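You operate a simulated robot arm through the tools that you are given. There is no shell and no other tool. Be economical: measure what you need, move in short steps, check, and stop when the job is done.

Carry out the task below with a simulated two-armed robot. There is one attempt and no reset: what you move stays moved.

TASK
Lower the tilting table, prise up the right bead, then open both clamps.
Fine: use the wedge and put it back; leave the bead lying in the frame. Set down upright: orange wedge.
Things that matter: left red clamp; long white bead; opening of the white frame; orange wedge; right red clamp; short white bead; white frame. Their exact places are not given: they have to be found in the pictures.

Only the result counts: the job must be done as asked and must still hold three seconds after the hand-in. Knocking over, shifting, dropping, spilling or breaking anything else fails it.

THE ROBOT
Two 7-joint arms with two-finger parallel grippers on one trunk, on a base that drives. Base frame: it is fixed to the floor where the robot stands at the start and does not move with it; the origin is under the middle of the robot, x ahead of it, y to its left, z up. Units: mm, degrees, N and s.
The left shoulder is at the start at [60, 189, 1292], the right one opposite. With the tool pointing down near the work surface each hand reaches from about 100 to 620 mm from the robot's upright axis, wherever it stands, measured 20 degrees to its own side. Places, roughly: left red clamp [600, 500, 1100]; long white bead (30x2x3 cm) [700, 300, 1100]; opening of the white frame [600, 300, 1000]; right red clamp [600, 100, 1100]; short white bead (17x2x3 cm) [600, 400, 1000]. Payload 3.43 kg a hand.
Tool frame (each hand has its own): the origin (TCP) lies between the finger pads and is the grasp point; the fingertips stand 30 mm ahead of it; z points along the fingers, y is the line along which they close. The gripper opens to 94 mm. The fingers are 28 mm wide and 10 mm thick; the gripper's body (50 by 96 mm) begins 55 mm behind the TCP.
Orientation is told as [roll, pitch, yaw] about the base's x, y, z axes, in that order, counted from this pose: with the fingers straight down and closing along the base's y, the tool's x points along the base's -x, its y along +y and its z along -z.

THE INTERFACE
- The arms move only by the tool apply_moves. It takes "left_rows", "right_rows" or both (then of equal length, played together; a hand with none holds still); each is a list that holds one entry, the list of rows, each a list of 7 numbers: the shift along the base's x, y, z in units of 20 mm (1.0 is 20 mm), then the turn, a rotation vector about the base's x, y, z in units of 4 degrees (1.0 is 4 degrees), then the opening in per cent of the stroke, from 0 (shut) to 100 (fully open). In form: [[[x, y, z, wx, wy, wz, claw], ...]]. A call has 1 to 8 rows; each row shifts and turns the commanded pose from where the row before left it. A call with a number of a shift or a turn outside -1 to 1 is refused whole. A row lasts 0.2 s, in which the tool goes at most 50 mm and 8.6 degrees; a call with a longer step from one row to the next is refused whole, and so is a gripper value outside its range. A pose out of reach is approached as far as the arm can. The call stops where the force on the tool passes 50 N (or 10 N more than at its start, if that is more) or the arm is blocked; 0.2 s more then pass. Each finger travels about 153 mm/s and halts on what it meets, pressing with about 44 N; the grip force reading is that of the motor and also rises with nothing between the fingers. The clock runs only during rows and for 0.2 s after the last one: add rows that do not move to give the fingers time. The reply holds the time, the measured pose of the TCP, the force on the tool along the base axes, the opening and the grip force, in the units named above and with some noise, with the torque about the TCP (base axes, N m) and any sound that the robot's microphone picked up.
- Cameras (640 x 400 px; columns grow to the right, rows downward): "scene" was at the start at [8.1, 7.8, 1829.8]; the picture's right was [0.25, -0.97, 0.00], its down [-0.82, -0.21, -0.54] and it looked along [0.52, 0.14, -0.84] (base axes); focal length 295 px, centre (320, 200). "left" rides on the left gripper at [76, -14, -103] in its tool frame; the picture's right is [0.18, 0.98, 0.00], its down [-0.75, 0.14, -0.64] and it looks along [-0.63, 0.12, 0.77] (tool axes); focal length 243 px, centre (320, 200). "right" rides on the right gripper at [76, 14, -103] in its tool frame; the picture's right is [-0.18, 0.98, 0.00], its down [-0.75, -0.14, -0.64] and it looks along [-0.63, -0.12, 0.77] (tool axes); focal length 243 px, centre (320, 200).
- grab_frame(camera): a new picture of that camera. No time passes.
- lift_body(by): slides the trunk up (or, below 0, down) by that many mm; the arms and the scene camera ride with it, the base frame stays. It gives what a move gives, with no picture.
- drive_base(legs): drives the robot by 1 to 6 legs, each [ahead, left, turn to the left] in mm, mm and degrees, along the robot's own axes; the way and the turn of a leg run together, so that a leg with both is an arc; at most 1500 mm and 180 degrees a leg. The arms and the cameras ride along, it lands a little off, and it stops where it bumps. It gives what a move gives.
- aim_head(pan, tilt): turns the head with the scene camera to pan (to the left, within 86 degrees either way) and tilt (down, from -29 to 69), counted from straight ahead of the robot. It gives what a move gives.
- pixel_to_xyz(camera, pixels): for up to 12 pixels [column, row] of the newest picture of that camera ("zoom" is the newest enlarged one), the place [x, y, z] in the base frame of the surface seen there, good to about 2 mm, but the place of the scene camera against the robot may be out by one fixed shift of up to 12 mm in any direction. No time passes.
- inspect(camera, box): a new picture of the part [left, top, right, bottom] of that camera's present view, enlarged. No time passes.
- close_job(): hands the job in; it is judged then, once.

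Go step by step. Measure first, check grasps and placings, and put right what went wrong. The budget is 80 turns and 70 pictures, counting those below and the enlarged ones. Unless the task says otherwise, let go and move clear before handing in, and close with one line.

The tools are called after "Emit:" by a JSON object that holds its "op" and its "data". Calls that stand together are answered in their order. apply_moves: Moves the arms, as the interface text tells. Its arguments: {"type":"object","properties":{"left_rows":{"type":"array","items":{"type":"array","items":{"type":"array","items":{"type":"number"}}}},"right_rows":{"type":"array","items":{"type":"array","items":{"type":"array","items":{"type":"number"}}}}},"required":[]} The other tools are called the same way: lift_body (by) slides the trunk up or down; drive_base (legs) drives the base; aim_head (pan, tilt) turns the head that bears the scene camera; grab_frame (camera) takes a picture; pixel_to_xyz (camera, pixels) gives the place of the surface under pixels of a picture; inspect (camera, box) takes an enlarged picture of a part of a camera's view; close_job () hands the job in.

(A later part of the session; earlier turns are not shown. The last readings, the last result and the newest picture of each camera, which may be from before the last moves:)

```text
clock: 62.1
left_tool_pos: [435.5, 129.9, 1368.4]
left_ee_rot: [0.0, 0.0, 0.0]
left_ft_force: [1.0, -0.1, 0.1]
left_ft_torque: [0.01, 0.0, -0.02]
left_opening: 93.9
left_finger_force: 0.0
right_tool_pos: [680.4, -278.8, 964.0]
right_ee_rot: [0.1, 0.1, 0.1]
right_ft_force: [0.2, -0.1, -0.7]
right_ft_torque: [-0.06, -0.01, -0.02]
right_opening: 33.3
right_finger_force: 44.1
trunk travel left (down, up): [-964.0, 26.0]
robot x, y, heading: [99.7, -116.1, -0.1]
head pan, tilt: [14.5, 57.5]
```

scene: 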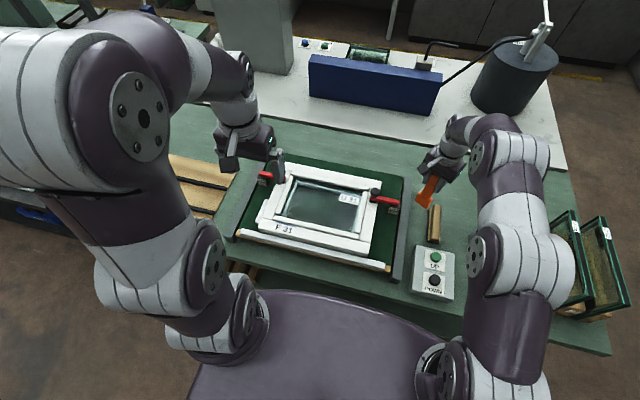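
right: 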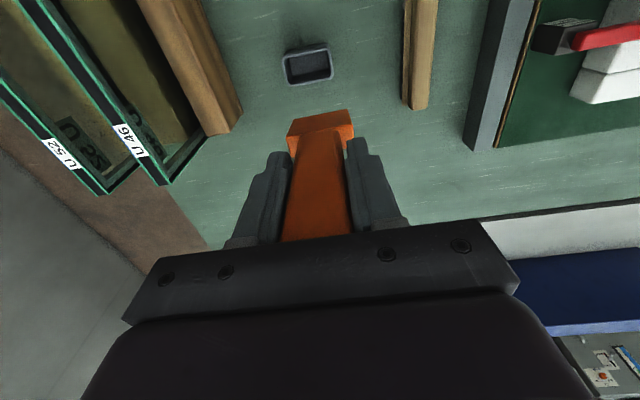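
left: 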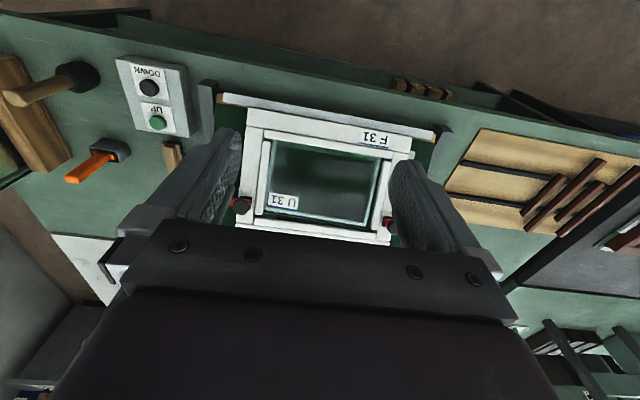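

No contact yet; a few more small steps.

Emit:
{"op": "apply_moves", "data": {"right_rows": [[[0, 0, -0.1, 0, 0, 0, 0], [0, 0, -0.1, 0, 0, 0, 0], [0, 0, 0, 0, 0, 0, 0]]]}}

Emit:
{"op": "apply_moves", "data": {"right_rows": [[[0, 0, -0.1, 0, 0, 0, 0], [0, 0, 0, 0, 0, 0, 0]]]}}

Emit:
{"op": "inspect", "data": {"camera": "right", "box": [260, 50, 380, 165]}}

```text
clock: 62.9
left_tool_pos: [435.4, 129.7, 1367.8]
left_ee_rot: [0.0, -0.1, 0.0]
left_ft_force: [0.2, -0.3, -0.2]
left_ft_torque: [-0.01, 0.0, 0.01]
left_opening: 94.3
left_finger_force: 0.1
right_tool_pos: [680.3, -275.9, 959.0]
right_ee_rot: [0.2, -0.1, 0.0]
right_ft_force: [0.6, 0.0, 4.8]
right_ft_torque: [-0.14, 0.04, 0.0]
right_opening: 33.3
right_finger_force: 44.8
trunk travel left (down, up): [-964.0, 26.0]
robot x, y, heading: [98.3, -108.1, -0.0]
head pan, tilt: [14.5, 57.5]
```

```text
clock: 63.5
left_tool_pos: [434.6, 130.5, 1369.2]
left_ee_rot: [-0.1, -0.1, 0.0]
left_ft_force: [-0.7, 0.7, 0.2]
left_ft_torque: [0.0, 0.0, -0.01]
left_opening: 94.2
left_finger_force: 0.1
right_tool_pos: [681.4, -277.4, 958.9]
right_ee_rot: [0.3, -0.3, 0.0]
right_ft_force: [-0.8, -1.0, 17.6]
right_ft_torque: [-0.21, 0.08, -0.01]
right_opening: 33.3
right_finger_force: 44.0
trunk travel left (down, up): [-964.0, 26.0]
robot x, y, heading: [101.3, -110.5, -0.3]
head pan, tilt: [14.5, 57.5]
```

```text
3.48 times, centred on (320, 108) of right
```

zoom: 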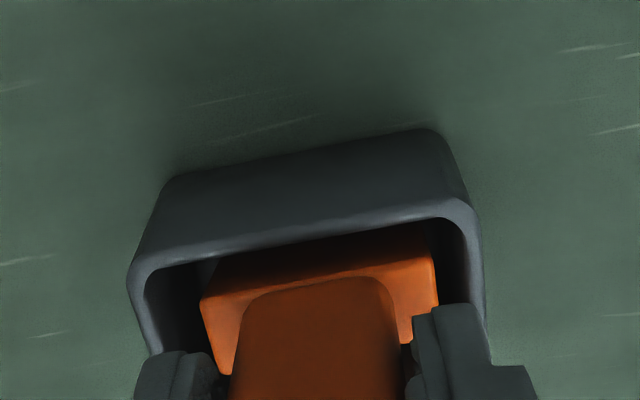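

It is seated with 17 N on the floor and inside the sleeve. I'll relieve the force by 1 mm, open, then check before withdrawing.

Emit:
{"op": "apply_moves", "data": {"right_rows": [[[0, 0, 0.07, 0, 0, 0, 0], [0, 0, 0, 0, 0, 0, 0], [0, 0, 0, 0, 0, 0, 38], [0, 0, 0, 0, 0, 0, 42], [0, 0, 0, 0, 0, 0, 50], [0, 0, 0, 0, 0, 0, 60], [0, 0, 0, 0, 0, 0, 70], [0, 0, 0, 0, 0, 0, 70]]]}}

Emit:
{"op": "grab_frame", "data": {"camera": "right"}}

Emit:
{"op": "pixel_to_xyz", "data": {"camera": "right", "pixels": [[320, 135], [320, 150], [320, 170], [320, 190], [318, 210], [318, 230]]}}

```text
clock: 65.3
left_tool_pos: [435.0, 130.6, 1368.5]
left_ee_rot: [0.0, -0.1, 0.0]
left_ft_force: [0.1, -0.3, 0.1]
left_ft_torque: [-0.03, -0.01, -0.02]
left_opening: 93.9
left_finger_force: 0.0
right_tool_pos: [680.1, -276.9, 958.9]
right_ee_rot: [0.2, 0.1, 0.2]
right_ft_force: [0.2, 0.2, 13.3]
right_ft_torque: [-0.03, -0.09, -0.01]
right_opening: 65.6
right_finger_force: 0.1
trunk travel left (down, up): [-964.0, 26.0]
robot x, y, heading: [99.1, -113.8, -0.0]
head pan, tilt: [14.5, 57.5]
```

```text
16 pictures are left
```

right: 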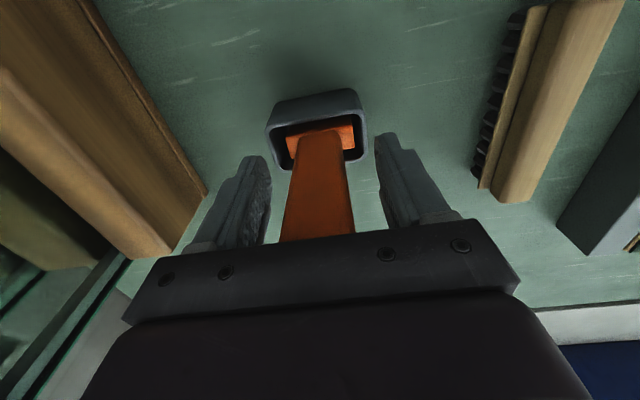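

```text
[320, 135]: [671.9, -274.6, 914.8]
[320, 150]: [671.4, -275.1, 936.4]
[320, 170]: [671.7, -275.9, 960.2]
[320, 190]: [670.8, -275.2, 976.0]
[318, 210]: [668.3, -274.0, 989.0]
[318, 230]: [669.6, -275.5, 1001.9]
```

The wedge stands free. The palm is just touching its top (13 N), so I'll lift straight up.

Emit:
{"op": "apply_moves", "data": {"right_rows": [[[0, 0, 0.3, 0, 0, 0, 70], [0, 0, 0.7, 0, 0, 0, 70], [0, 0, 1, 0, 0, 0, 70], [0, 0, 1, 0, 0, 0, 70], [0, 0, 1, 0, 0, 0, 70], [0, 0, 1, 0, 0, 0, 70], [0, 0, 1, 0, 0, 0, 70], [0, 0, 1, 0, 0, 0, 70]]]}}

Emit:
{"op": "grab_frame", "data": {"camera": "right"}}

Emit:
{"op": "pixel_to_xyz", "data": {"camera": "right", "pixels": [[315, 112], [315, 104], [314, 95], [313, 85], [313, 75]]}}

```text
clock: 67.1
left_tool_pos: [436.6, 129.7, 1368.8]
left_ee_rot: [0.0, -0.1, 0.0]
left_ft_force: [-0.2, 0.4, 0.4]
left_ft_torque: [0.03, -0.01, -0.01]
left_opening: 94.0
left_finger_force: 0.1
right_tool_pos: [680.3, -277.5, 1098.8]
right_ee_rot: [0.2, 0.1, 0.0]
right_ft_force: [-0.3, 0.3, -0.4]
right_ft_torque: [-0.01, -0.01, 0.02]
right_opening: 65.8
right_finger_force: 0.1
trunk travel left (down, up): [-964.0, 26.0]
robot x, y, heading: [100.3, -108.9, -0.0]
head pan, tilt: [14.5, 57.5]
```

```text
15 pictures are left
```

right: 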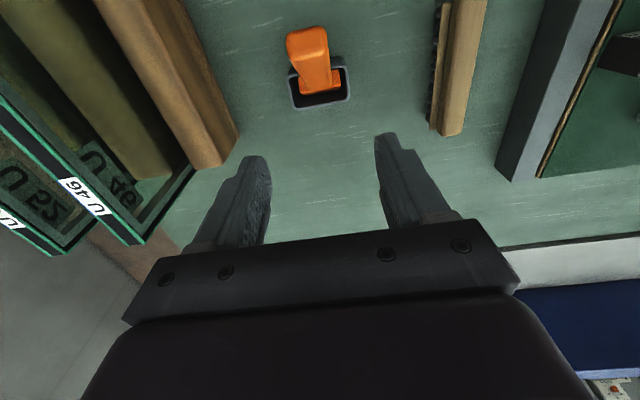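

```text
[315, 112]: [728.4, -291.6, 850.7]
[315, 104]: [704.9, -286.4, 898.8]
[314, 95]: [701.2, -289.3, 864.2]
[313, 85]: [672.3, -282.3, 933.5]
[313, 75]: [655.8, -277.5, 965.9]
```

The wedge has tipped toward the robot and leans on the sleeve's front rim, so that must be put right. Zooming in for its pose.

Emit:
{"op": "inspect", "data": {"camera": "right", "box": [265, 15, 375, 125]}}

Emit:
{"op": "pixel_to_xyz", "data": {"camera": "zoom", "pixels": [[270, 55], [270, 75], [270, 100], [280, 130], [290, 180], [290, 210], [220, 100], [320, 95], [240, 210], [350, 200], [300, 265], [200, 200]]}}

```text
3.64 times, centred on (320, 70) of right
```

zoom: 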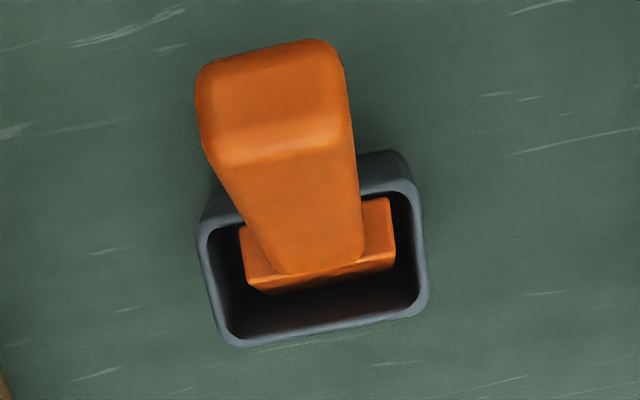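

```text
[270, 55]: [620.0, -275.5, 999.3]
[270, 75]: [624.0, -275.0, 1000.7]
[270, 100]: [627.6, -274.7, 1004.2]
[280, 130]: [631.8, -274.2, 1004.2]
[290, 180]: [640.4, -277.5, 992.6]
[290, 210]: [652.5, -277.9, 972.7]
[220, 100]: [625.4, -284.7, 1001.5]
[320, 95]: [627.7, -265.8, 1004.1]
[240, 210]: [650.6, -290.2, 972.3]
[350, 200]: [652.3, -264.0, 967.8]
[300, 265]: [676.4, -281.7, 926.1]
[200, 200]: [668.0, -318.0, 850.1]
```

The wedge leans about 28.5° toward me, with its top centre at (626,-275,1001) and axis direction (-0.48,0,0.88). I'll tilt the open gripper to match that axis and pre-position behind it, checking the mallet's clearance.

Emit:
{"op": "apply_moves", "data": {"right_rows": [[[-0.4875, 0.015, -0.3, 0, -0.89, 0, 70], [-0.4875, 0.015, -0.3, 0, -0.89, 0, 70], [-0.4875, 0.015, -0.3, 0, -0.89, 0, 70], [-0.4875, 0.015, -0.3, 0, -0.89, 0, 70], [-0.4875, 0.015, -0.3, 0, -0.89, 0, 70], [-0.4875, 0.015, -0.3, 0, -0.89, 0, 70], [-0.4875, 0.015, -0.3, 0, -0.89, 0, 70], [-0.4875, 0.015, -0.3, 0, -0.89, 0, 70]]]}}

Emit:
{"op": "grab_frame", "data": {"camera": "right"}}

Emit:
{"op": "pixel_to_xyz", "data": {"camera": "right", "pixels": [[318, 130], [318, 140], [318, 120], [318, 110], [310, 130], [328, 130], [315, 100], [312, 90]]}}

Emit:
{"op": "grab_frame", "data": {"camera": "scene"}}

```text
clock: 68.9
left_tool_pos: [436.3, 128.9, 1369.0]
left_ee_rot: [0.1, 0.0, 0.0]
left_ft_force: [-1.0, 0.8, -0.1]
left_ft_torque: [-0.01, -0.02, 0.02]
left_opening: 94.0
left_finger_force: 0.0
right_tool_pos: [608.2, -275.8, 1052.7]
right_ee_rot: [0.3, -27.0, 0.0]
right_ft_force: [-0.1, -0.7, 0.3]
right_ft_torque: [-0.01, 0.01, 0.03]
right_opening: 65.7
right_finger_force: 0.0
right hand out of reach, approached as far as the arm can: row 8
trunk travel left (down, up): [-964.0, 26.0]
robot x, y, heading: [98.0, -111.3, -0.1]
head pan, tilt: [14.5, 57.5]
```

```text
13 pictures are left
```

right: 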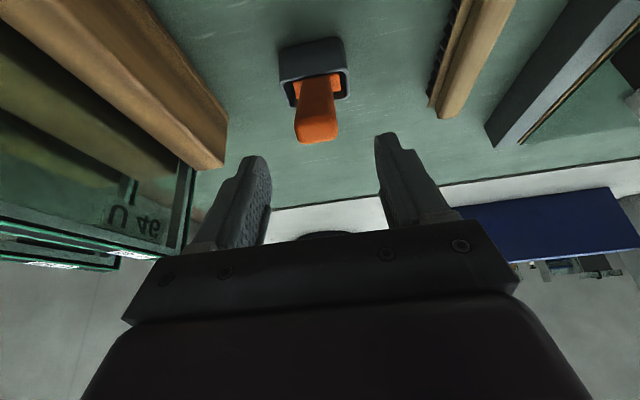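

```text
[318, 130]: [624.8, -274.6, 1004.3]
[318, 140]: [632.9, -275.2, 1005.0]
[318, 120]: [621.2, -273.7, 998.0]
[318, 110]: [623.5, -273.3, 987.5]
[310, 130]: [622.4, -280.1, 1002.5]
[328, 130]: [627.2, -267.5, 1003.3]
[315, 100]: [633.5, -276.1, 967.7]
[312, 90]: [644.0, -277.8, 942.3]
```

```text
12 pictures are left
```

scene: 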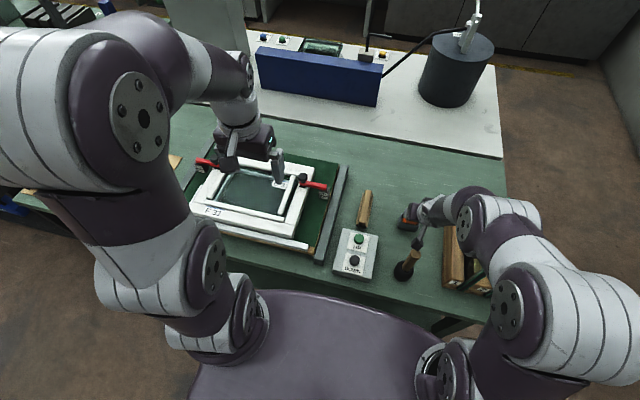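

The handle's tilt reads about 25°, close to the gripper's 27°. Checking the mallet's height before moving in.

Emit:
{"op": "pixel_to_xyz", "data": {"camera": "scene", "pixels": [[402, 270], [410, 256], [416, 243], [418, 238], [425, 225], [430, 213], [422, 205], [415, 250]]}}

Emit:
{"op": "inspect", "data": {"camera": "scene", "box": [380, 185, 460, 285]}}

```text
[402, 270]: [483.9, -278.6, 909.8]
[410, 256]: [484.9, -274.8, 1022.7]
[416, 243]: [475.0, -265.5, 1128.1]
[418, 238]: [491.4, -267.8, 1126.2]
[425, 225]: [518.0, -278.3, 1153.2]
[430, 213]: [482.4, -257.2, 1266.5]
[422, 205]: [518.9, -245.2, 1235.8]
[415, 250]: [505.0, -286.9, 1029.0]
```

```text
4.00 times, centred on (420, 235) of scene
```

zoom: 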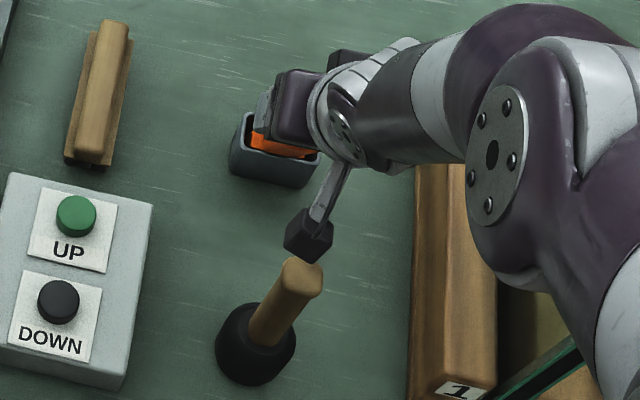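

The mallet stands at about (500,-268) with its top near 1030, close under my wrist camera. I'll ease the tilt to 20° (raises the camera), move forward first, then down onto the handle.

Emit:
{"op": "apply_moves", "data": {"right_rows": [[[0.65, 0.05, 0, 0, 0.9, 0, 70], [0.65, 0, 0, 0, 0.85, 0, 70], [0, 0, -0.8, 0, 0, 0, 70], [0, 0, -0.8, 0, 0, 0, 70], [0, 0, -0.8, 0, 0, 0, 70], [0, 0, -0.8, 0, 0, 0, 70], [0, 0, 0, 0, 0, 0, 70]]]}}

Emit:
{"op": "grab_frame", "data": {"camera": "right"}}

Emit:
{"op": "pixel_to_xyz", "data": {"camera": "right", "pixels": [[318, 130], [318, 150], [318, 170], [318, 190], [318, 205], [318, 220], [300, 190], [340, 190]]}}

```text
clock: 70.5
left_tool_pos: [435.9, 131.2, 1367.9]
left_ee_rot: [0.0, -0.1, 0.0]
left_ft_force: [-0.4, -1.1, 0.5]
left_ft_torque: [0.0, 0.0, -0.01]
left_opening: 93.9
left_finger_force: 0.0
right_tool_pos: [632.0, -274.6, 989.0]
right_ee_rot: [0.1, -21.4, 0.0]
right_ft_force: [-0.3, -0.5, -0.7]
right_ft_torque: [0.01, -0.02, 0.01]
right_opening: 65.4
right_finger_force: 0.0
trunk travel left (down, up): [-964.0, 26.0]
robot x, y, heading: [102.6, -109.9, 0.1]
head pan, tilt: [14.5, 57.5]
```

```text
10 pictures are left
```

right: 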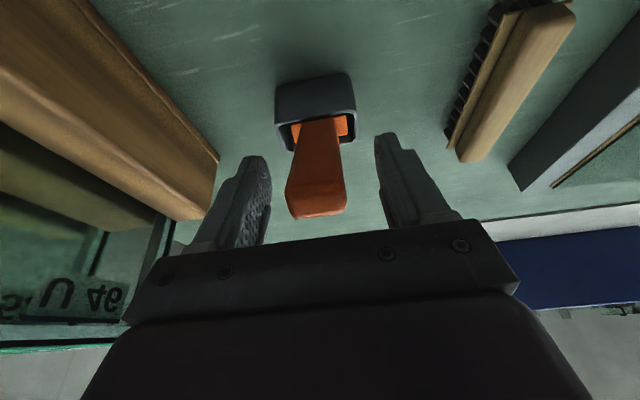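

```text
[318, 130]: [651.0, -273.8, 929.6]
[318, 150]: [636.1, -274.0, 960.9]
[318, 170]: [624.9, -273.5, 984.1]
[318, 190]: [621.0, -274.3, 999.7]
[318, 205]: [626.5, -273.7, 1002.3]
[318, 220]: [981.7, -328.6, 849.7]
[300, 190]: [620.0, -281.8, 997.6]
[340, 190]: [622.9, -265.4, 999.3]
```

The fingers straddle the handle and the TCP is on its axis. Closing, then pulling out along the wedge's own axis.

Emit:
{"op": "apply_moves", "data": {"right_rows": [[[0, 0, 0, 0, 0, 0, 0], [0, 0, 0, 0, 0, 0, 0], [0, 0, 0, 0, 0, 0, 0]]]}}

Emit:
{"op": "apply_moves", "data": {"right_rows": [[[-0.21, 0, 0.45, 0, 0, 0, 0], [-0.4, 0, 0.9, 0, 0, 0, 0], [-0.4, 0, 0.9, 0, 0, 0, 0], [-0.4, 0, 0.9, 0, 0, 0, 0], [0, 0, 1, 0, 0, 0, 0], [0, 0, 1, 0, 0, 0, 0], [0, 0, 1, 0, 0, 0, 0], [0, 0, 1, 0, 0, 0, 0]]]}}

Emit:
{"op": "apply_moves", "data": {"right_rows": [[[0.9, 0, 0.2, 0, 0.9, 0, 0], [0.9, 0, 0.2, 0, 0.9, 0, 0], [0.9, 0, 0, 0, 0.9, 0, 0], [0.9, 0, 0, 0, 0.9, 0, 0], [0, 0, 0, 0, 0.9, 0, 0], [0, 0, 0, 0, 0.9, 0, 0], [0, 0, 0, 0, 0.97, 0, 0], [0, 0, 0, 0, 0, 0, 0]]]}}

Emit:
{"op": "grab_frame", "data": {"camera": "right"}}

Emit:
{"op": "pixel_to_xyz", "data": {"camera": "right", "pixels": [[320, 95], [320, 105], [320, 115], [320, 130], [318, 150], [318, 170], [318, 190], [292, 110], [346, 110], [292, 120], [349, 118]]}}

```text
clock: 71.3
left_tool_pos: [436.8, 129.9, 1368.8]
left_ee_rot: [0.0, 0.0, 0.0]
left_ft_force: [0.5, 0.5, -0.1]
left_ft_torque: [-0.01, 0.01, -0.02]
left_opening: 94.0
left_finger_force: 0.1
right_tool_pos: [632.4, -274.5, 988.6]
right_ee_rot: [0.3, -21.4, 0.2]
right_ft_force: [0.6, -0.3, 0.8]
right_ft_torque: [-0.02, -0.03, 0.0]
right_opening: 33.4
right_finger_force: 43.9
trunk travel left (down, up): [-964.0, 26.0]
robot x, y, heading: [99.1, -112.5, 0.1]
head pan, tilt: [14.5, 57.5]
```

```text
clock: 73.1
left_tool_pos: [436.4, 129.0, 1368.1]
left_ee_rot: [0.0, 0.0, 0.0]
left_ft_force: [-0.6, -0.5, -0.7]
left_ft_torque: [-0.02, 0.02, -0.01]
left_opening: 94.0
left_finger_force: 0.1
right_tool_pos: [604.3, -274.8, 1131.8]
right_ee_rot: [0.2, -21.3, 0.2]
right_ft_force: [0.6, -0.4, -0.9]
right_ft_torque: [-0.02, 0.03, 0.01]
right_opening: 33.5
right_finger_force: 44.3
trunk travel left (down, up): [-964.0, 26.0]
robot x, y, heading: [99.5, -110.3, 0.0]
head pan, tilt: [14.5, 57.5]
```

```text
clock: 74.9
left_tool_pos: [436.4, 129.3, 1367.8]
left_ee_rot: [0.0, 0.0, 0.0]
left_ft_force: [0.2, 0.8, 0.3]
left_ft_torque: [0.01, 0.0, -0.03]
left_opening: 93.8
left_finger_force: 0.1
right_tool_pos: [676.9, -275.6, 1139.4]
right_ee_rot: [0.2, 4.1, -0.1]
right_ft_force: [-0.3, 0.2, -0.8]
right_ft_torque: [0.0, 0.03, -0.02]
right_opening: 33.3
right_finger_force: 43.7
trunk travel left (down, up): [-964.0, 26.0]
robot x, y, heading: [99.3, -112.7, 0.0]
head pan, tilt: [14.5, 57.5]
```

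```text
9 pictures are left
```

right: 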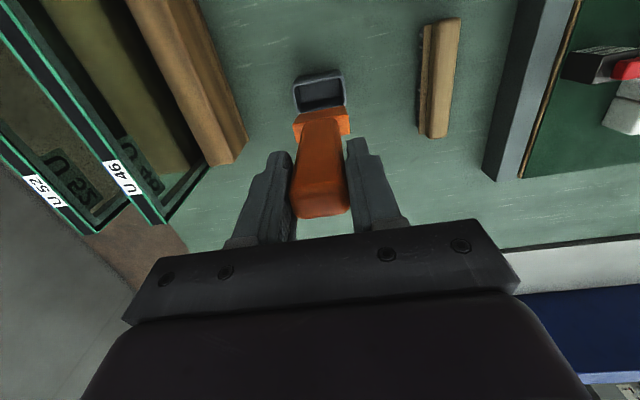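

```text
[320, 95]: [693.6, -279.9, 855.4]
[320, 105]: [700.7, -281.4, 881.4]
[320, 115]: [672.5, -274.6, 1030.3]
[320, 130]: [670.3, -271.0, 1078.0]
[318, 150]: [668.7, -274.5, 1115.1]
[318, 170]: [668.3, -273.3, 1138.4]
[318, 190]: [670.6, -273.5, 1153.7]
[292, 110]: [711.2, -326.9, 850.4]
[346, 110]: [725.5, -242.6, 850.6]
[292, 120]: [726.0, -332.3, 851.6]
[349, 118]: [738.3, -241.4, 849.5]
```

The wedge is back in hand and nearly upright (front face drifts 4 mm over 108 mm, about 2.2° lean). I'll correct that, align over the sleeve and lower to just above the rim.

Emit:
{"op": "apply_moves", "data": {"right_rows": [[[0.41, -0.07, -0.4, 0, 0.55, 0, 0], [0, 0, -0.9, 0, 0, 0, 0], [0, 0, -0.9, 0, 0, 0, 0], [0, 0, -0.9, 0, 0, 0, 0], [0, 0, -0.9, 0, 0, 0, 0], [0, 0, 0, 0, 0, 0, 0]]]}}

Emit:
{"op": "inspect", "data": {"camera": "right", "box": [250, 70, 390, 220]}}

Emit:
{"op": "pixel_to_xyz", "data": {"camera": "zoom", "pixels": [[320, 80], [320, 100], [320, 120], [320, 150], [320, 200], [320, 250], [320, 300], [250, 100], [390, 90], [245, 130], [400, 120]]}}

```text
clock: 76.3
left_tool_pos: [436.4, 129.6, 1368.0]
left_ee_rot: [0.1, 0.0, 0.0]
left_ft_force: [0.1, -0.1, -0.2]
left_ft_torque: [-0.02, 0.02, 0.01]
left_opening: 94.0
left_finger_force: 0.1
right_tool_pos: [675.8, -274.9, 1061.7]
right_ee_rot: [0.2, 6.3, 0.0]
right_ft_force: [-0.6, 0.8, -0.5]
right_ft_torque: [0.0, -0.02, 0.03]
right_opening: 33.1
right_finger_force: 44.7
right hand out of reach, approached as far as the arm can: row 1
trunk travel left (down, up): [-964.0, 26.0]
robot x, y, heading: [99.2, -109.3, -0.4]
head pan, tilt: [14.5, 57.5]
```

```text
2.67 times, centred on (320, 145) of right
```

zoom: 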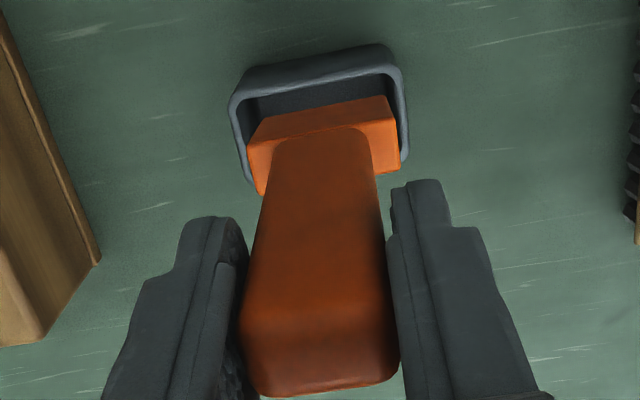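

```text
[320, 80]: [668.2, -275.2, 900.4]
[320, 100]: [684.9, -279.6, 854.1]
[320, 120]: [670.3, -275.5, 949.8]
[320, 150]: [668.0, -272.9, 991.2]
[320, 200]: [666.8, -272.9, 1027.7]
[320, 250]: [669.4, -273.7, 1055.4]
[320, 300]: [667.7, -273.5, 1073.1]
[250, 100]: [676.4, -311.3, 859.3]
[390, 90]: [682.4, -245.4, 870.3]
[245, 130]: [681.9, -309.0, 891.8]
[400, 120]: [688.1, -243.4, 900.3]
```

The wedge is now vertical but the arm is at its reach limit, 8 mm short in x. I'll lift 20 mm and drive 30 mm forward to gain reach.

Emit:
{"op": "apply_moves", "data": {"right_rows": [[[-0.1, 0, 1, 0, 0, 0, 0], [-0.9, 0, 0.3, 0, 0, 0, 0], [-0.5, 0, 0, 0, 0, 0, 0], [0, 0, 0, 0, 0, 0, 0]]]}}

Emit:
{"op": "drive_base", "data": {"legs": [[35, 0, 0]]}}

```text
clock: 77.3
left_tool_pos: [437.6, 129.7, 1368.0]
left_ee_rot: [0.0, 0.0, -0.1]
left_ft_force: [-0.2, 0.3, -0.9]
left_ft_torque: [0.01, 0.02, 0.01]
left_opening: 94.0
left_finger_force: 0.0
right_tool_pos: [646.9, -274.3, 1087.7]
right_ee_rot: [0.2, 6.3, -0.1]
right_ft_force: [0.1, -0.2, -0.4]
right_ft_torque: [0.01, 0.02, 0.03]
right_opening: 33.4
right_finger_force: 44.0
trunk travel left (down, up): [-964.0, 26.0]
robot x, y, heading: [102.2, -107.1, 0.1]
head pan, tilt: [14.5, 57.5]
```

```text
clock: 78.2
left_tool_pos: [461.6, 130.1, 1370.7]
left_ee_rot: [0.0, -0.5, 0.1]
left_ft_force: [-0.5, 0.6, 0.8]
left_ft_torque: [0.0, -0.06, -0.01]
left_opening: 94.2
left_finger_force: 0.0
right_tool_pos: [673.6, -274.4, 1091.7]
right_ee_rot: [0.2, 6.0, 0.2]
right_ft_force: [-0.8, 0.2, 0.0]
right_ft_torque: [-0.03, -0.07, -0.02]
right_opening: 33.3
right_finger_force: 43.8
trunk travel left (down, up): [-964.0, 26.0]
robot x, y, heading: [134.2, -110.4, -0.0]
head pan, tilt: [14.5, 57.5]
```

Now settle and read again with a still row.

Emit:
{"op": "apply_moves", "data": {"right_rows": [[[0, 0, 0, 0, 0, 0, 0], [0, 0, 0, 0, 0, 0, 0], [0, 0, 0, 0, 0, 0, 0]]]}}

```text
clock: 79.0
left_tool_pos: [470.1, 129.7, 1368.5]
left_ee_rot: [0.0, 0.0, 0.1]
left_ft_force: [-0.5, 0.2, 0.3]
left_ft_torque: [-0.05, 0.0, -0.04]
left_opening: 93.7
left_finger_force: 0.0
right_tool_pos: [682.1, -275.3, 1087.8]
right_ee_rot: [0.3, 6.3, 0.1]
right_ft_force: [0.0, -0.1, -0.6]
right_ft_torque: [-0.01, -0.03, 0.01]
right_opening: 33.4
right_finger_force: 44.1
trunk travel left (down, up): [-964.0, 26.0]
robot x, y, heading: [133.6, -108.8, 0.1]
head pan, tilt: [14.5, 57.5]
```

Settled at (682,-275,1088) with the flat face 7.5 mm ahead of the TCP. I'll fine-align and insert, stopping just above the expected seat (TCP≈973).

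Emit:
{"op": "apply_moves", "data": {"right_rows": [[[0.12, -0.08, -0.6, 0, 0, 0, 0], [0, 0, -0.9, 0, 0, 0, 0], [0, 0, -0.9, 0, 0, 0, 0], [0, 0, -0.9, 0, 0, 0, 0], [0, 0, -0.9, 0, 0, 0, 0], [0, 0, -0.9, 0, 0, 0, 0], [0, 0, -0.2, 0, 0, 0, 0], [0, 0, 0, 0, 0, 0, 0]]]}}

Emit:
{"op": "apply_moves", "data": {"right_rows": [[[0, 0, -0.1, 0, 0, 0, 0], [0, 0, -0.1, 0, 0, 0, 0], [0, 0, 0, 0, 0, 0, 0]]]}}

```text
clock: 80.8
left_tool_pos: [466.8, 131.1, 1368.3]
left_ee_rot: [-0.1, 0.0, 0.2]
left_ft_force: [-0.4, -0.2, 1.0]
left_ft_torque: [0.01, -0.02, 0.03]
left_opening: 94.3
left_finger_force: 0.0
right_tool_pos: [681.9, -277.1, 984.5]
right_ee_rot: [0.2, 6.0, 0.0]
right_ft_force: [1.1, -3.4, 28.8]
right_ft_torque: [-0.39, -0.11, 0.02]
right_opening: 33.2
right_finger_force: 43.6
trunk travel left (down, up): [-964.0, 26.0]
robot x, y, heading: [132.9, -111.8, 0.1]
head pan, tilt: [14.5, 57.5]
```

```text
clock: 81.6
left_tool_pos: [465.7, 130.2, 1370.2]
left_ee_rot: [-0.1, -0.2, 0.0]
left_ft_force: [-0.7, -0.5, 0.2]
left_ft_torque: [0.0, -0.04, -0.01]
left_opening: 93.9
left_finger_force: 0.2
right_tool_pos: [681.5, -275.5, 979.4]
right_ee_rot: [0.1, 6.0, 0.1]
right_ft_force: [-0.9, -3.5, 30.7]
right_ft_torque: [-0.47, 0.16, 0.03]
right_opening: 33.4
right_finger_force: 43.8
trunk travel left (down, up): [-964.0, 26.0]
robot x, y, heading: [135.7, -111.9, -0.1]
head pan, tilt: [14.5, 57.5]
```

Contact came at TCP≈985 with about 30 N, consistent with the floor. I'll relieve the pressure and verify seating before release.

Emit:
{"op": "apply_moves", "data": {"right_rows": [[[0, 0, 0.1, 0, 0, 0, 0], [0, 0, 0, 0, 0, 0, 0]]]}}

Emit:
{"op": "inspect", "data": {"camera": "right", "box": [250, 80, 390, 220]}}

Emit:
{"op": "pixel_to_xyz", "data": {"camera": "zoom", "pixels": [[320, 130], [320, 150], [320, 170], [320, 200], [320, 250], [320, 300], [320, 340], [262, 140], [385, 130], [250, 120], [410, 120], [320, 105]]}}

```text
clock: 82.2
left_tool_pos: [470.0, 130.7, 1367.8]
left_ee_rot: [-0.1, -0.1, 0.1]
left_ft_force: [-0.1, -0.1, 0.4]
left_ft_torque: [0.0, 0.01, 0.01]
left_opening: 94.1
left_finger_force: 0.1
right_tool_pos: [681.8, -277.6, 978.9]
right_ee_rot: [0.2, 6.4, 0.1]
right_ft_force: [-0.8, -2.2, 14.0]
right_ft_torque: [-0.35, 0.0, 0.02]
right_opening: 33.2
right_finger_force: 43.4
trunk travel left (down, up): [-964.0, 26.0]
robot x, y, heading: [134.3, -109.0, 0.3]
head pan, tilt: [14.5, 57.5]
```

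```text
2.86 times, centred on (320, 150) of right
```

zoom: 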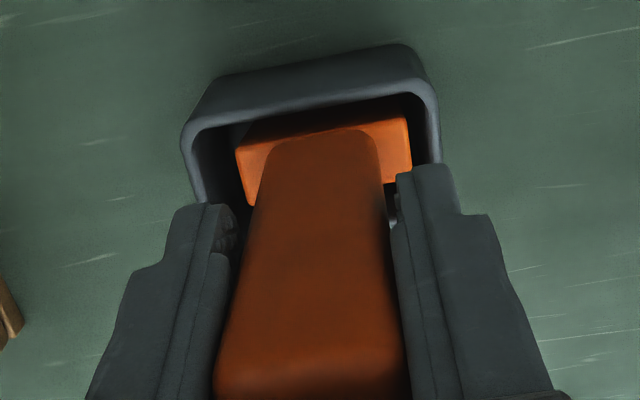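

```text
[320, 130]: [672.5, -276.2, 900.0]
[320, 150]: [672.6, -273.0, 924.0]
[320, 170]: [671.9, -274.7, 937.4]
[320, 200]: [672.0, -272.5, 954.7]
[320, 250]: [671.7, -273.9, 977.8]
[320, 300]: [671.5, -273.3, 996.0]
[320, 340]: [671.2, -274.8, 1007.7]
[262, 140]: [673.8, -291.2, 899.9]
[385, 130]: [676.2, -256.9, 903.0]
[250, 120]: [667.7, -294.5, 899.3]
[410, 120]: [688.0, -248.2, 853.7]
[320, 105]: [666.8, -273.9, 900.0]
```

The wedge is seated (shelf at 903) and vertical within 0.7°, with the palm well clear. I'll take off the remaining force and open.

Emit:
{"op": "apply_moves", "data": {"right_rows": [[[0, 0, 0.06, 0, 0.12, 0, 0], [0, 0, 0, 0, 0, 0, 0]]]}}

Emit:
{"op": "apply_moves", "data": {"right_rows": [[[0, 0, 0, 0, 0, 0, 34], [0, 0, 0, 0, 0, 0, 36], [0, 0, 0, 0, 0, 0, 38], [0, 0, 0, 0, 0, 0, 42], [0, 0, 0, 0, 0, 0, 50], [0, 0, 0, 0, 0, 0, 70], [0, 0, 0, 0, 0, 0, 70], [0, 0, 0, 0, 0, 0, 70]]]}}

Emit:
{"op": "grab_frame", "data": {"camera": "right"}}

Emit:
{"op": "pixel_to_xyz", "data": {"camera": "right", "pixels": [[320, 125], [320, 135], [320, 150], [320, 170], [320, 190], [320, 200], [320, 210]]}}

```text
clock: 82.8
left_tool_pos: [469.8, 130.0, 1367.3]
left_ee_rot: [0.1, -0.1, 0.2]
left_ft_force: [-0.5, -0.7, 0.6]
left_ft_torque: [-0.02, -0.02, 0.02]
left_opening: 94.0
left_finger_force: 0.1
right_tool_pos: [682.2, -276.4, 979.6]
right_ee_rot: [0.2, 7.0, 0.1]
right_ft_force: [0.6, 1.2, -1.5]
right_ft_torque: [0.0, 0.01, 0.01]
right_opening: 33.0
right_finger_force: 44.1
trunk travel left (down, up): [-964.0, 26.0]
robot x, y, heading: [134.4, -107.5, 0.1]
head pan, tilt: [14.5, 57.5]
```

```text
clock: 84.6
left_tool_pos: [470.5, 130.2, 1368.2]
left_ee_rot: [0.0, -0.1, 0.2]
left_ft_force: [0.8, 0.4, 0.7]
left_ft_torque: [-0.01, 0.04, 0.03]
left_opening: 94.0
left_finger_force: 0.1
right_tool_pos: [683.3, -276.8, 981.6]
right_ee_rot: [0.2, 6.9, 0.1]
right_ft_force: [0.0, 0.1, 0.0]
right_ft_torque: [0.01, 0.0, -0.04]
right_opening: 65.7
right_finger_force: 0.1
trunk travel left (down, up): [-964.0, 26.0]
robot x, y, heading: [135.6, -107.4, 0.2]
head pan, tilt: [14.5, 57.5]
```

```text
6 pictures are left
```

right: 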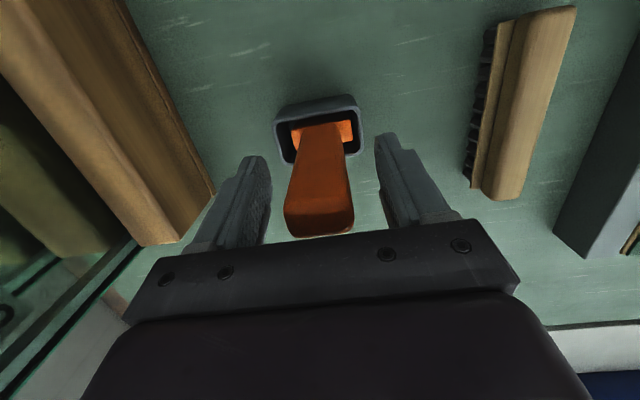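

```text
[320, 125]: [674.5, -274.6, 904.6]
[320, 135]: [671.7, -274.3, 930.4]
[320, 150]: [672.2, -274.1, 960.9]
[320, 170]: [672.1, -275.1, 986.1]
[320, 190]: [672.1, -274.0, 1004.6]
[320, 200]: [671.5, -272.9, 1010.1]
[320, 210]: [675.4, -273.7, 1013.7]
```

The wedge stands upright and free (front face at x≈672 over its whole height). I'll raise the hand straight up, then drive left toward the right clamp.

Emit:
{"op": "apply_moves", "data": {"right_rows": [[[0, 0, 0.3, 0, 0, 0, 70], [0, 0, 0.8, 0, 0, 0, 70], [0, 0, 1, 0, 0, 0, 70], [0, 0, 1, 0, 0, 0, 70], [0, 0, 1, 0, 0, 0, 70], [0, 0, 1, 0, 0, 0, 70], [0, 0, 1, 0, -0.9, 0, 70], [0, 0, 0.5, 0, -0.83, 0, 70]]]}}

Emit:
{"op": "drive_base", "data": {"legs": [[0, 260, 0]]}}

Emit:
{"op": "apply_moves", "data": {"right_rows": [[[0, 0, 0, 0, 0, -1, 70], [0, 0, 0, 0, 0, -1, 70], [0, 0, 0, 0, 0, -1, 70], [0, 0, 0, 0, 0, -1, 70], [0, 0, 0, 0, 0, -1, 70], [0, 0, 0, 0, 0, -1, 70], [0, 0, 0, 0, 0, -1, 70], [0, 0, 0, 0, 0, -1, 70]]]}}

Emit:
{"op": "apply_moves", "data": {"right_rows": [[[0, 0.9, 0, 0, 0, -1, 70], [0, 0.9, 0, 0, 0, -1, 70], [0, 0.9, 0, 0, 0, -1, 70], [0, 0.9, 0, 0, 0, -1, 70], [0, 0.9, 0, 0, 0, -1, 70], [0, 0.9, 0, 0, 0, -1, 70], [0, 0, 0, 0, 0, -1, 70], [0, 0, 0, 0, 0, -1, 70]]]}}

Emit:
{"op": "apply_moves", "data": {"right_rows": [[[0, 0, 0, 0, 0, -1, 70], [0, 0, 0, 0, 0, -1, 70], [0, 0, 0, 0, 0, -1, 70], [0, 0, 0, 0, 0, -1, 70], [0, 0, 0, 0, 0, -1, 70], [0, 0, 0, 0, 0, -1, 70], [0, 0, 0, 0, 0, -0.5, 70], [0, 0, 0, 0, 0, 0, 70]]]}}

Emit:
{"op": "grab_frame", "data": {"camera": "right"}}

```text
clock: 86.4
left_tool_pos: [469.5, 130.6, 1369.1]
left_ee_rot: [0.0, 0.0, 0.1]
left_ft_force: [-0.2, -0.2, -1.0]
left_ft_torque: [0.02, -0.01, 0.0]
left_opening: 93.8
left_finger_force: 0.1
right_tool_pos: [681.7, -275.1, 1112.8]
right_ee_rot: [0.1, -0.3, 0.1]
right_ft_force: [0.4, -0.1, -0.5]
right_ft_torque: [0.04, 0.02, 0.01]
right_opening: 65.9
right_finger_force: 0.0
trunk travel left (down, up): [-964.0, 26.0]
robot x, y, heading: [132.7, -109.4, 0.0]
head pan, tilt: [14.5, 57.5]
```

```text
clock: 88.2
left_tool_pos: [470.7, 386.8, 1369.0]
left_ee_rot: [0.1, 0.0, 0.0]
left_ft_force: [-0.2, -0.3, -0.8]
left_ft_torque: [0.0, -0.01, 0.02]
left_opening: 94.1
left_finger_force: 0.2
right_tool_pos: [682.8, -19.5, 1111.7]
right_ee_rot: [0.3, -0.1, 0.0]
right_ft_force: [-0.1, -0.4, 0.1]
right_ft_torque: [0.01, -0.03, 0.01]
right_opening: 65.7
right_finger_force: 0.1
trunk travel left (down, up): [-964.0, 26.0]
robot x, y, heading: [135.7, 145.9, 0.1]
head pan, tilt: [14.5, 57.5]
```

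```text
clock: 90.0
left_tool_pos: [471.0, 387.9, 1368.4]
left_ee_rot: [-0.1, 0.0, 0.0]
left_ft_force: [0.5, 0.5, 0.3]
left_ft_torque: [0.02, -0.02, -0.02]
left_opening: 94.1
left_finger_force: 0.1
right_tool_pos: [683.1, -17.4, 1113.7]
right_ee_rot: [0.2, -0.1, -32.1]
right_ft_force: [-0.6, -0.9, -0.2]
right_ft_torque: [-0.03, 0.01, 0.0]
right_opening: 65.7
right_finger_force: 0.1
trunk travel left (down, up): [-964.0, 26.0]
robot x, y, heading: [135.0, 150.6, -0.3]
head pan, tilt: [14.5, 57.5]
```

```text
clock: 91.8
left_tool_pos: [470.5, 388.8, 1367.7]
left_ee_rot: [0.0, 0.0, 0.1]
left_ft_force: [0.2, 0.3, 0.2]
left_ft_torque: [0.0, -0.01, 0.02]
left_opening: 93.9
left_finger_force: 0.0
right_tool_pos: [682.7, 90.5, 1113.0]
right_ee_rot: [0.3, 0.0, -64.1]
right_ft_force: [0.8, 0.9, 0.5]
right_ft_torque: [0.01, -0.02, -0.02]
right_opening: 65.5
right_finger_force: 0.0
trunk travel left (down, up): [-964.0, 26.0]
robot x, y, heading: [132.2, 147.5, -0.2]
head pan, tilt: [14.5, 57.5]
```

```text
clock: 93.6
left_tool_pos: [470.1, 388.6, 1367.4]
left_ee_rot: [0.0, 0.0, 0.0]
left_ft_force: [0.5, 0.6, -0.1]
left_ft_torque: [-0.01, 0.0, -0.03]
left_opening: 94.2
left_finger_force: 0.0
right_tool_pos: [683.2, 90.6, 1113.1]
right_ee_rot: [0.2, -0.1, -90.0]
right_ft_force: [-0.5, -0.1, 0.0]
right_ft_torque: [0.01, -0.01, 0.02]
right_opening: 66.2
right_finger_force: 0.1
trunk travel left (down, up): [-964.0, 26.0]
robot x, y, heading: [134.3, 147.4, -0.2]
head pan, tilt: [14.5, 57.5]
```

```text
5 pictures are left
```

right: 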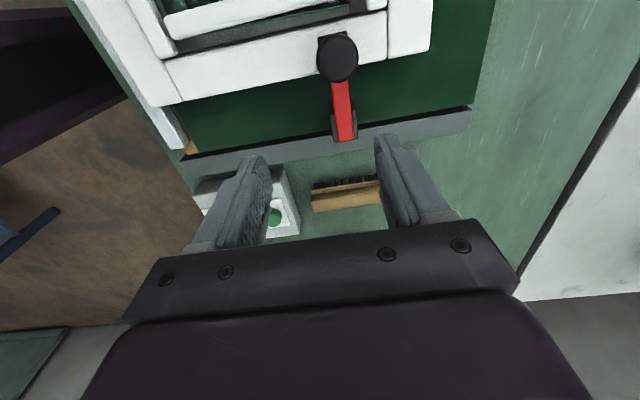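

The knob (338,58), lever (342,105) and hinge block (345,130) are clear. Measuring them all.

Emit:
{"op": "pixel_to_xyz", "data": {"camera": "right", "pixels": [[338, 55], [320, 58], [355, 58], [338, 38], [338, 72], [338, 78], [340, 90], [343, 110], [346, 135], [353, 130], [334, 125], [346, 140]]}}

Emit:
{"op": "pixel_to_xyz", "data": {"camera": "scene", "pixels": [[205, 163], [200, 162], [212, 165], [302, 178], [316, 186], [322, 188]]}}

```text
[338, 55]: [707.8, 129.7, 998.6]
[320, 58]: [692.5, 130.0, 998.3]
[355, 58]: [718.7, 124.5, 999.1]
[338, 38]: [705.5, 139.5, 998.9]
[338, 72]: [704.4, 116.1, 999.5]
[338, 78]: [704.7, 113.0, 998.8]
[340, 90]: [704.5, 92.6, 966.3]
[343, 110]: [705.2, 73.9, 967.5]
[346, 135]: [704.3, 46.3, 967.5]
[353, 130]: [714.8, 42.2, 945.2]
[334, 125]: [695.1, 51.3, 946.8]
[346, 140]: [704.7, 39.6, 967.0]
```

```text
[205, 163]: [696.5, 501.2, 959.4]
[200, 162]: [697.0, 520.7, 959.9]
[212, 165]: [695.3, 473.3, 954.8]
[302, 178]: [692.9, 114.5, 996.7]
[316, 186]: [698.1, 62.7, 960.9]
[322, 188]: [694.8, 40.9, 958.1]
```

The knob centre is (705,126), top 999, Ø28; the lever hinges near (y 47, z 957). I'll descend with the fingers straddling the knob in x and grip it.

Emit:
{"op": "apply_moves", "data": {"right_rows": [[[0.55, 0.9, 0, 0, 0, 0, 70], [0.54, 0.87, -0.2, 0, 0, 0, 70], [0, 0, -1, 0, 0, 0, 70], [0, 0, -1, 0, 0, 0, 70], [0, 0, -1, 0, 0, 0, 70], [0, 0, -1, 0, 0, 0, 70], [0, 0, -1, 0, 0, 0, 70], [0, 0, -0.85, 0, 0, 0, 70]]]}}

Emit:
{"op": "apply_moves", "data": {"right_rows": [[[0, 0, 0, 0, 0, 0, 0], [0, 0, 0, 0, 0, 0, 0], [0, 0, 0, 0, 0, 0, 0]]]}}

```text
clock: 95.4
left_tool_pos: [469.7, 388.9, 1368.6]
left_ee_rot: [-0.1, 0.0, 0.0]
left_ft_force: [0.3, -0.6, -0.1]
left_ft_torque: [0.0, 0.01, -0.02]
left_opening: 93.9
left_finger_force: 0.0
right_tool_pos: [705.3, 124.9, 992.6]
right_ee_rot: [0.3, -0.1, -90.0]
right_ft_force: [-0.1, -0.9, 0.0]
right_ft_torque: [0.0, -0.01, 0.0]
right_opening: 66.0
right_finger_force: 0.0
trunk travel left (down, up): [-964.0, 26.0]
robot x, y, heading: [133.5, 147.6, 0.1]
head pan, tilt: [14.5, 57.5]
```

```text
clock: 96.2
left_tool_pos: [470.0, 387.5, 1367.2]
left_ee_rot: [0.1, 0.0, 0.0]
left_ft_force: [-0.3, 0.0, -0.3]
left_ft_torque: [-0.02, -0.02, 0.0]
left_opening: 93.9
left_finger_force: 0.0
right_tool_pos: [705.3, 125.1, 991.2]
right_ee_rot: [0.2, -0.2, -90.0]
right_ft_force: [-4.6, 0.5, -2.8]
right_ft_torque: [0.01, 0.01, 0.03]
right_opening: 32.9
right_finger_force: 45.2
trunk travel left (down, up): [-964.0, 26.0]
robot x, y, heading: [136.6, 150.1, -0.2]
head pan, tilt: [14.5, 57.5]
```

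The knob is gripped (32.9 mm, 45 N). I'll start along the opening arc.

Emit:
{"op": "apply_moves", "data": {"right_rows": [[[0, -0.1775, 0.33, 0, 0, 0, 0], [0, -0.1775, 0.33, 0, 0, 0, 0], [0, -0.2325, 0.295, 0, 0, 0, 0], [0, -0.2325, 0.295, 0, 0, 0, 0], [0, -0.28, 0.25, 0, 0, 0, 0], [0, -0.28, 0.25, 0, 0, 0, 0], [0, 0, 0, 0, 0, 0, 0]]]}}

```text
clock: 97.8
left_tool_pos: [469.2, 390.3, 1368.2]
left_ee_rot: [-0.1, -0.1, 0.0]
left_ft_force: [-0.1, -0.3, -0.2]
left_ft_torque: [-0.02, 0.03, -0.01]
left_opening: 94.0
left_finger_force: 0.1
right_tool_pos: [703.1, 98.8, 1028.3]
right_ee_rot: [0.3, -0.2, -90.0]
right_ft_force: [-10.6, 10.1, -8.5]
right_ft_torque: [1.08, 0.1, 0.07]
right_opening: 33.4
right_finger_force: 44.9
trunk travel left (down, up): [-964.0, 26.0]
robot x, y, heading: [135.5, 147.8, 0.2]
head pan, tilt: [14.5, 57.5]
```

The lever follows. I'll continue the arc, letting the hand rotate along about +x to relieve the torque.

Emit:
{"op": "apply_moves", "data": {"right_rows": [[[0, -0.32, 0.195, 1, 0, 0, 0], [0, -0.32, 0.195, 1, 0, 0, 0], [0, -0.3475, 0.14, 1, 0, 0, 0], [0, -0.3475, 0.14, 1, 0, 0, 0], [0, -0.3675, 0.075, 1, 0, 0, 0], [0, -0.3675, 0.075, 1, 0, 0, 0], [0, -0.375, 0.0125, 1, 0, 0, 0], [0, -0.375, 0.0125, 1, 0, 0, 0]]]}}

Emit:
{"op": "apply_moves", "data": {"right_rows": [[[0, -0.37, -0.055, 1, 0, 0, 0], [0, -0.37, -0.055, 1, 0, 0, 0], [0, -0.355, -0.1175, 1, 0, 0, 0], [0, -0.355, -0.1175, 1, 0, 0, 0], [0, -0.33, -0.1775, 1, 0, 0, 0], [0, -0.33, -0.1775, 1, 0, 0, 0], [0, 0, 0, 0, 0, 0, 0]]]}}

Emit:
{"op": "grab_frame", "data": {"camera": "scene"}}

```text
clock: 99.6
left_tool_pos: [467.9, 389.6, 1368.3]
left_ee_rot: [-0.1, -0.1, 0.0]
left_ft_force: [0.0, -0.1, 0.2]
left_ft_torque: [0.0, 0.01, 0.01]
left_opening: 94.2
left_finger_force: 0.1
right_tool_pos: [704.2, 43.0, 1045.8]
right_ee_rot: [0.5, 31.9, -89.8]
right_ft_force: [-1.8, 15.2, 16.3]
right_ft_torque: [1.36, 0.05, 0.01]
right_opening: 33.2
right_finger_force: 45.5
trunk travel left (down, up): [-964.0, 26.0]
robot x, y, heading: [131.9, 148.5, 0.1]
head pan, tilt: [14.5, 57.5]
```

```text
clock: 100.4
left_tool_pos: [473.6, 388.8, 1366.1]
left_ee_rot: [0.1, 0.1, 0.1]
left_ft_force: [-0.2, 0.5, -0.4]
left_ft_torque: [0.02, -0.06, -0.01]
left_opening: 94.1
left_finger_force: 0.1
right_tool_pos: [704.2, 26.0, 1042.8]
right_ee_rot: [2.4, 41.0, -89.1]
right_ft_force: [26.1, 9.6, -20.3]
right_ft_torque: [0.44, 0.47, -0.08]
right_opening: 33.3
right_finger_force: 45.0
right hand out of reach, approached as far as the arm can: row 2, 3
trunk travel left (down, up): [-964.0, 26.0]
robot x, y, heading: [134.4, 150.6, 0.0]
head pan, tilt: [14.5, 57.5]
stopped in row 3 (right hand): the force on the tool passed its limit at 57 N (the readings are from after the stop); the commanded pose is now the measured one
```

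```text
4 pictures are left
```

scene: 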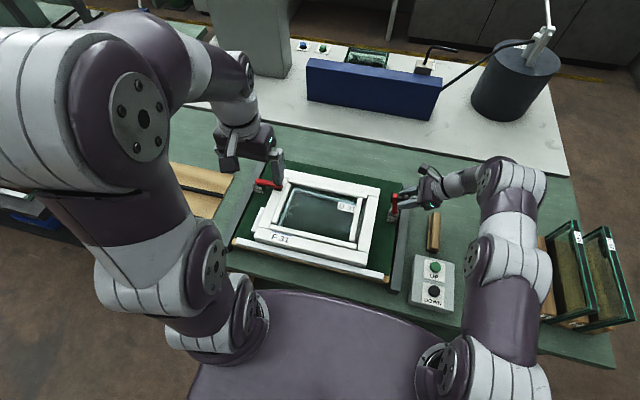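

The lever stands nearly upright (about 80° open), but the tilted hand hit its reach. I'll untilt slightly while carrying the knob further outward.

Emit:
{"op": "apply_moves", "data": {"right_rows": [[[0, 0, 0, -0.6, 0, 0, 0], [0, -0.3, -0.04, -0.8, 0, 0, 0], [0, -0.3, -0.06, -0.8, 0, 0, 0], [0, -0.3, -0.08, -0.8, 0, 0, 0], [0, -0.3, -0.1, -0.8, 0, 0, 0], [0, 0, 0, 0, 0, 0, 0]]]}}

```text
clock: 101.8
left_tool_pos: [475.1, 390.6, 1367.8]
left_ee_rot: [-0.2, 0.2, 0.1]
left_ft_force: [0.7, 0.1, 0.2]
left_ft_torque: [-0.01, 0.01, 0.01]
left_opening: 94.2
left_finger_force: 0.1
right_tool_pos: [704.8, 1.2, 1040.5]
right_ee_rot: [1.9, 25.9, -89.2]
right_ft_force: [23.0, 12.2, 5.7]
right_ft_torque: [1.34, -0.24, -0.09]
right_opening: 32.9
right_finger_force: 44.4
trunk travel left (down, up): [-964.0, 26.0]
robot x, y, heading: [133.5, 148.1, 0.0]
head pan, tilt: [14.5, 57.5]
```

The knob is carried past vertical (θ≈95°). I'll open and retreat along the tool axis.

Emit:
{"op": "apply_moves", "data": {"right_rows": [[[0, 0, 0, 0, 0, 0, 70], [0, 0, 0, 0, 0, 0, 70], [0, 0, 0, 0, 0, 0, 70]]]}}

Emit:
{"op": "apply_moves", "data": {"right_rows": [[[0, -0.3, 0.8, 0, 0, 0, 70], [0, -0.3, 0.9, 0, 0, 0, 70], [-0.3, -0.3, 0.9, 0, 0, 0, 70], [-0.3, -0.3, 0.9, -1, 0, 0, 70], [-0.3, 0, 0.9, -1, 0, 0, 70], [-0.3, 0, 0.9, -1, 0, 0, 70], [-0.3, 0, 0.9, -1, 0, 0, 70], [0, 0, 0, -1, 0, 0, 70]]]}}

Emit:
{"op": "inspect", "data": {"camera": "scene", "box": [220, 150, 430, 290]}}

```text
clock: 102.6
left_tool_pos: [470.5, 388.1, 1368.1]
left_ee_rot: [0.0, 0.0, 0.1]
left_ft_force: [0.4, -0.1, 0.6]
left_ft_torque: [0.0, 0.0, 0.01]
left_opening: 93.9
left_finger_force: 0.0
right_tool_pos: [699.2, 0.4, 1040.7]
right_ee_rot: [1.9, 26.1, -89.3]
right_ft_force: [-0.3, -0.2, 0.4]
right_ft_torque: [-0.02, 0.06, 0.0]
right_opening: 65.8
right_finger_force: 0.0
trunk travel left (down, up): [-964.0, 26.0]
robot x, y, heading: [133.0, 148.2, 0.1]
head pan, tilt: [14.5, 57.5]
```

```text
clock: 104.4
left_tool_pos: [471.2, 389.5, 1368.9]
left_ee_rot: [0.0, 0.0, 0.0]
left_ft_force: [0.0, 0.0, -0.2]
left_ft_torque: [0.0, 0.03, 0.02]
left_opening: 94.1
left_finger_force: 0.2
right_tool_pos: [671.2, -22.4, 1166.0]
right_ee_rot: [1.6, 5.9, -89.4]
right_ft_force: [-0.1, -0.6, 0.6]
right_ft_torque: [-0.01, -0.01, 0.03]
right_opening: 65.9
right_finger_force: 0.2
trunk travel left (down, up): [-964.0, 26.0]
robot x, y, heading: [135.8, 148.9, -0.0]
head pan, tilt: [14.5, 57.5]
```

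```text
2.86 times, centred on (325, 220) of scene
```

zoom: 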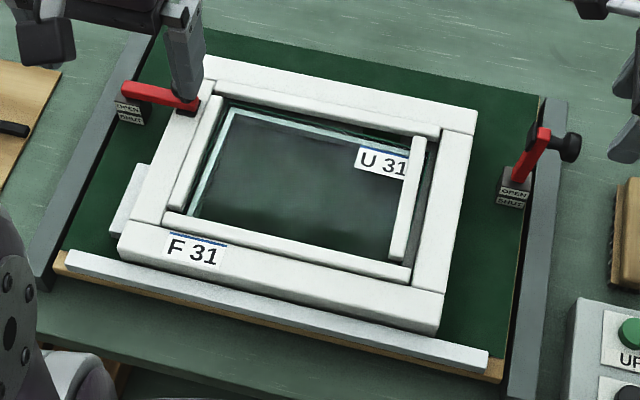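

The right clamp stands up and stays, with the bead lying in the frame. Checking its angle and the left clamp's geometry from this zoom.

Emit:
{"op": "pixel_to_xyz", "data": {"camera": "zoom", "pixels": [[517, 178], [525, 160], [535, 145], [543, 132], [572, 147], [135, 88], [125, 90], [150, 95], [170, 100], [190, 108], [205, 85], [130, 108]]}}

```text
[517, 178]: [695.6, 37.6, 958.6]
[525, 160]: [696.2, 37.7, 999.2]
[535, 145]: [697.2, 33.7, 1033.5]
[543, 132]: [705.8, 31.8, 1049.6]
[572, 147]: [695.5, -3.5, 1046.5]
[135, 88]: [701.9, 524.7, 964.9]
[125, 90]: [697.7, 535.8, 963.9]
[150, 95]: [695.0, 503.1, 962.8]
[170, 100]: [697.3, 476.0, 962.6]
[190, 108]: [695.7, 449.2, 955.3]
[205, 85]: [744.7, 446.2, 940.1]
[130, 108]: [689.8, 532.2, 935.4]
```

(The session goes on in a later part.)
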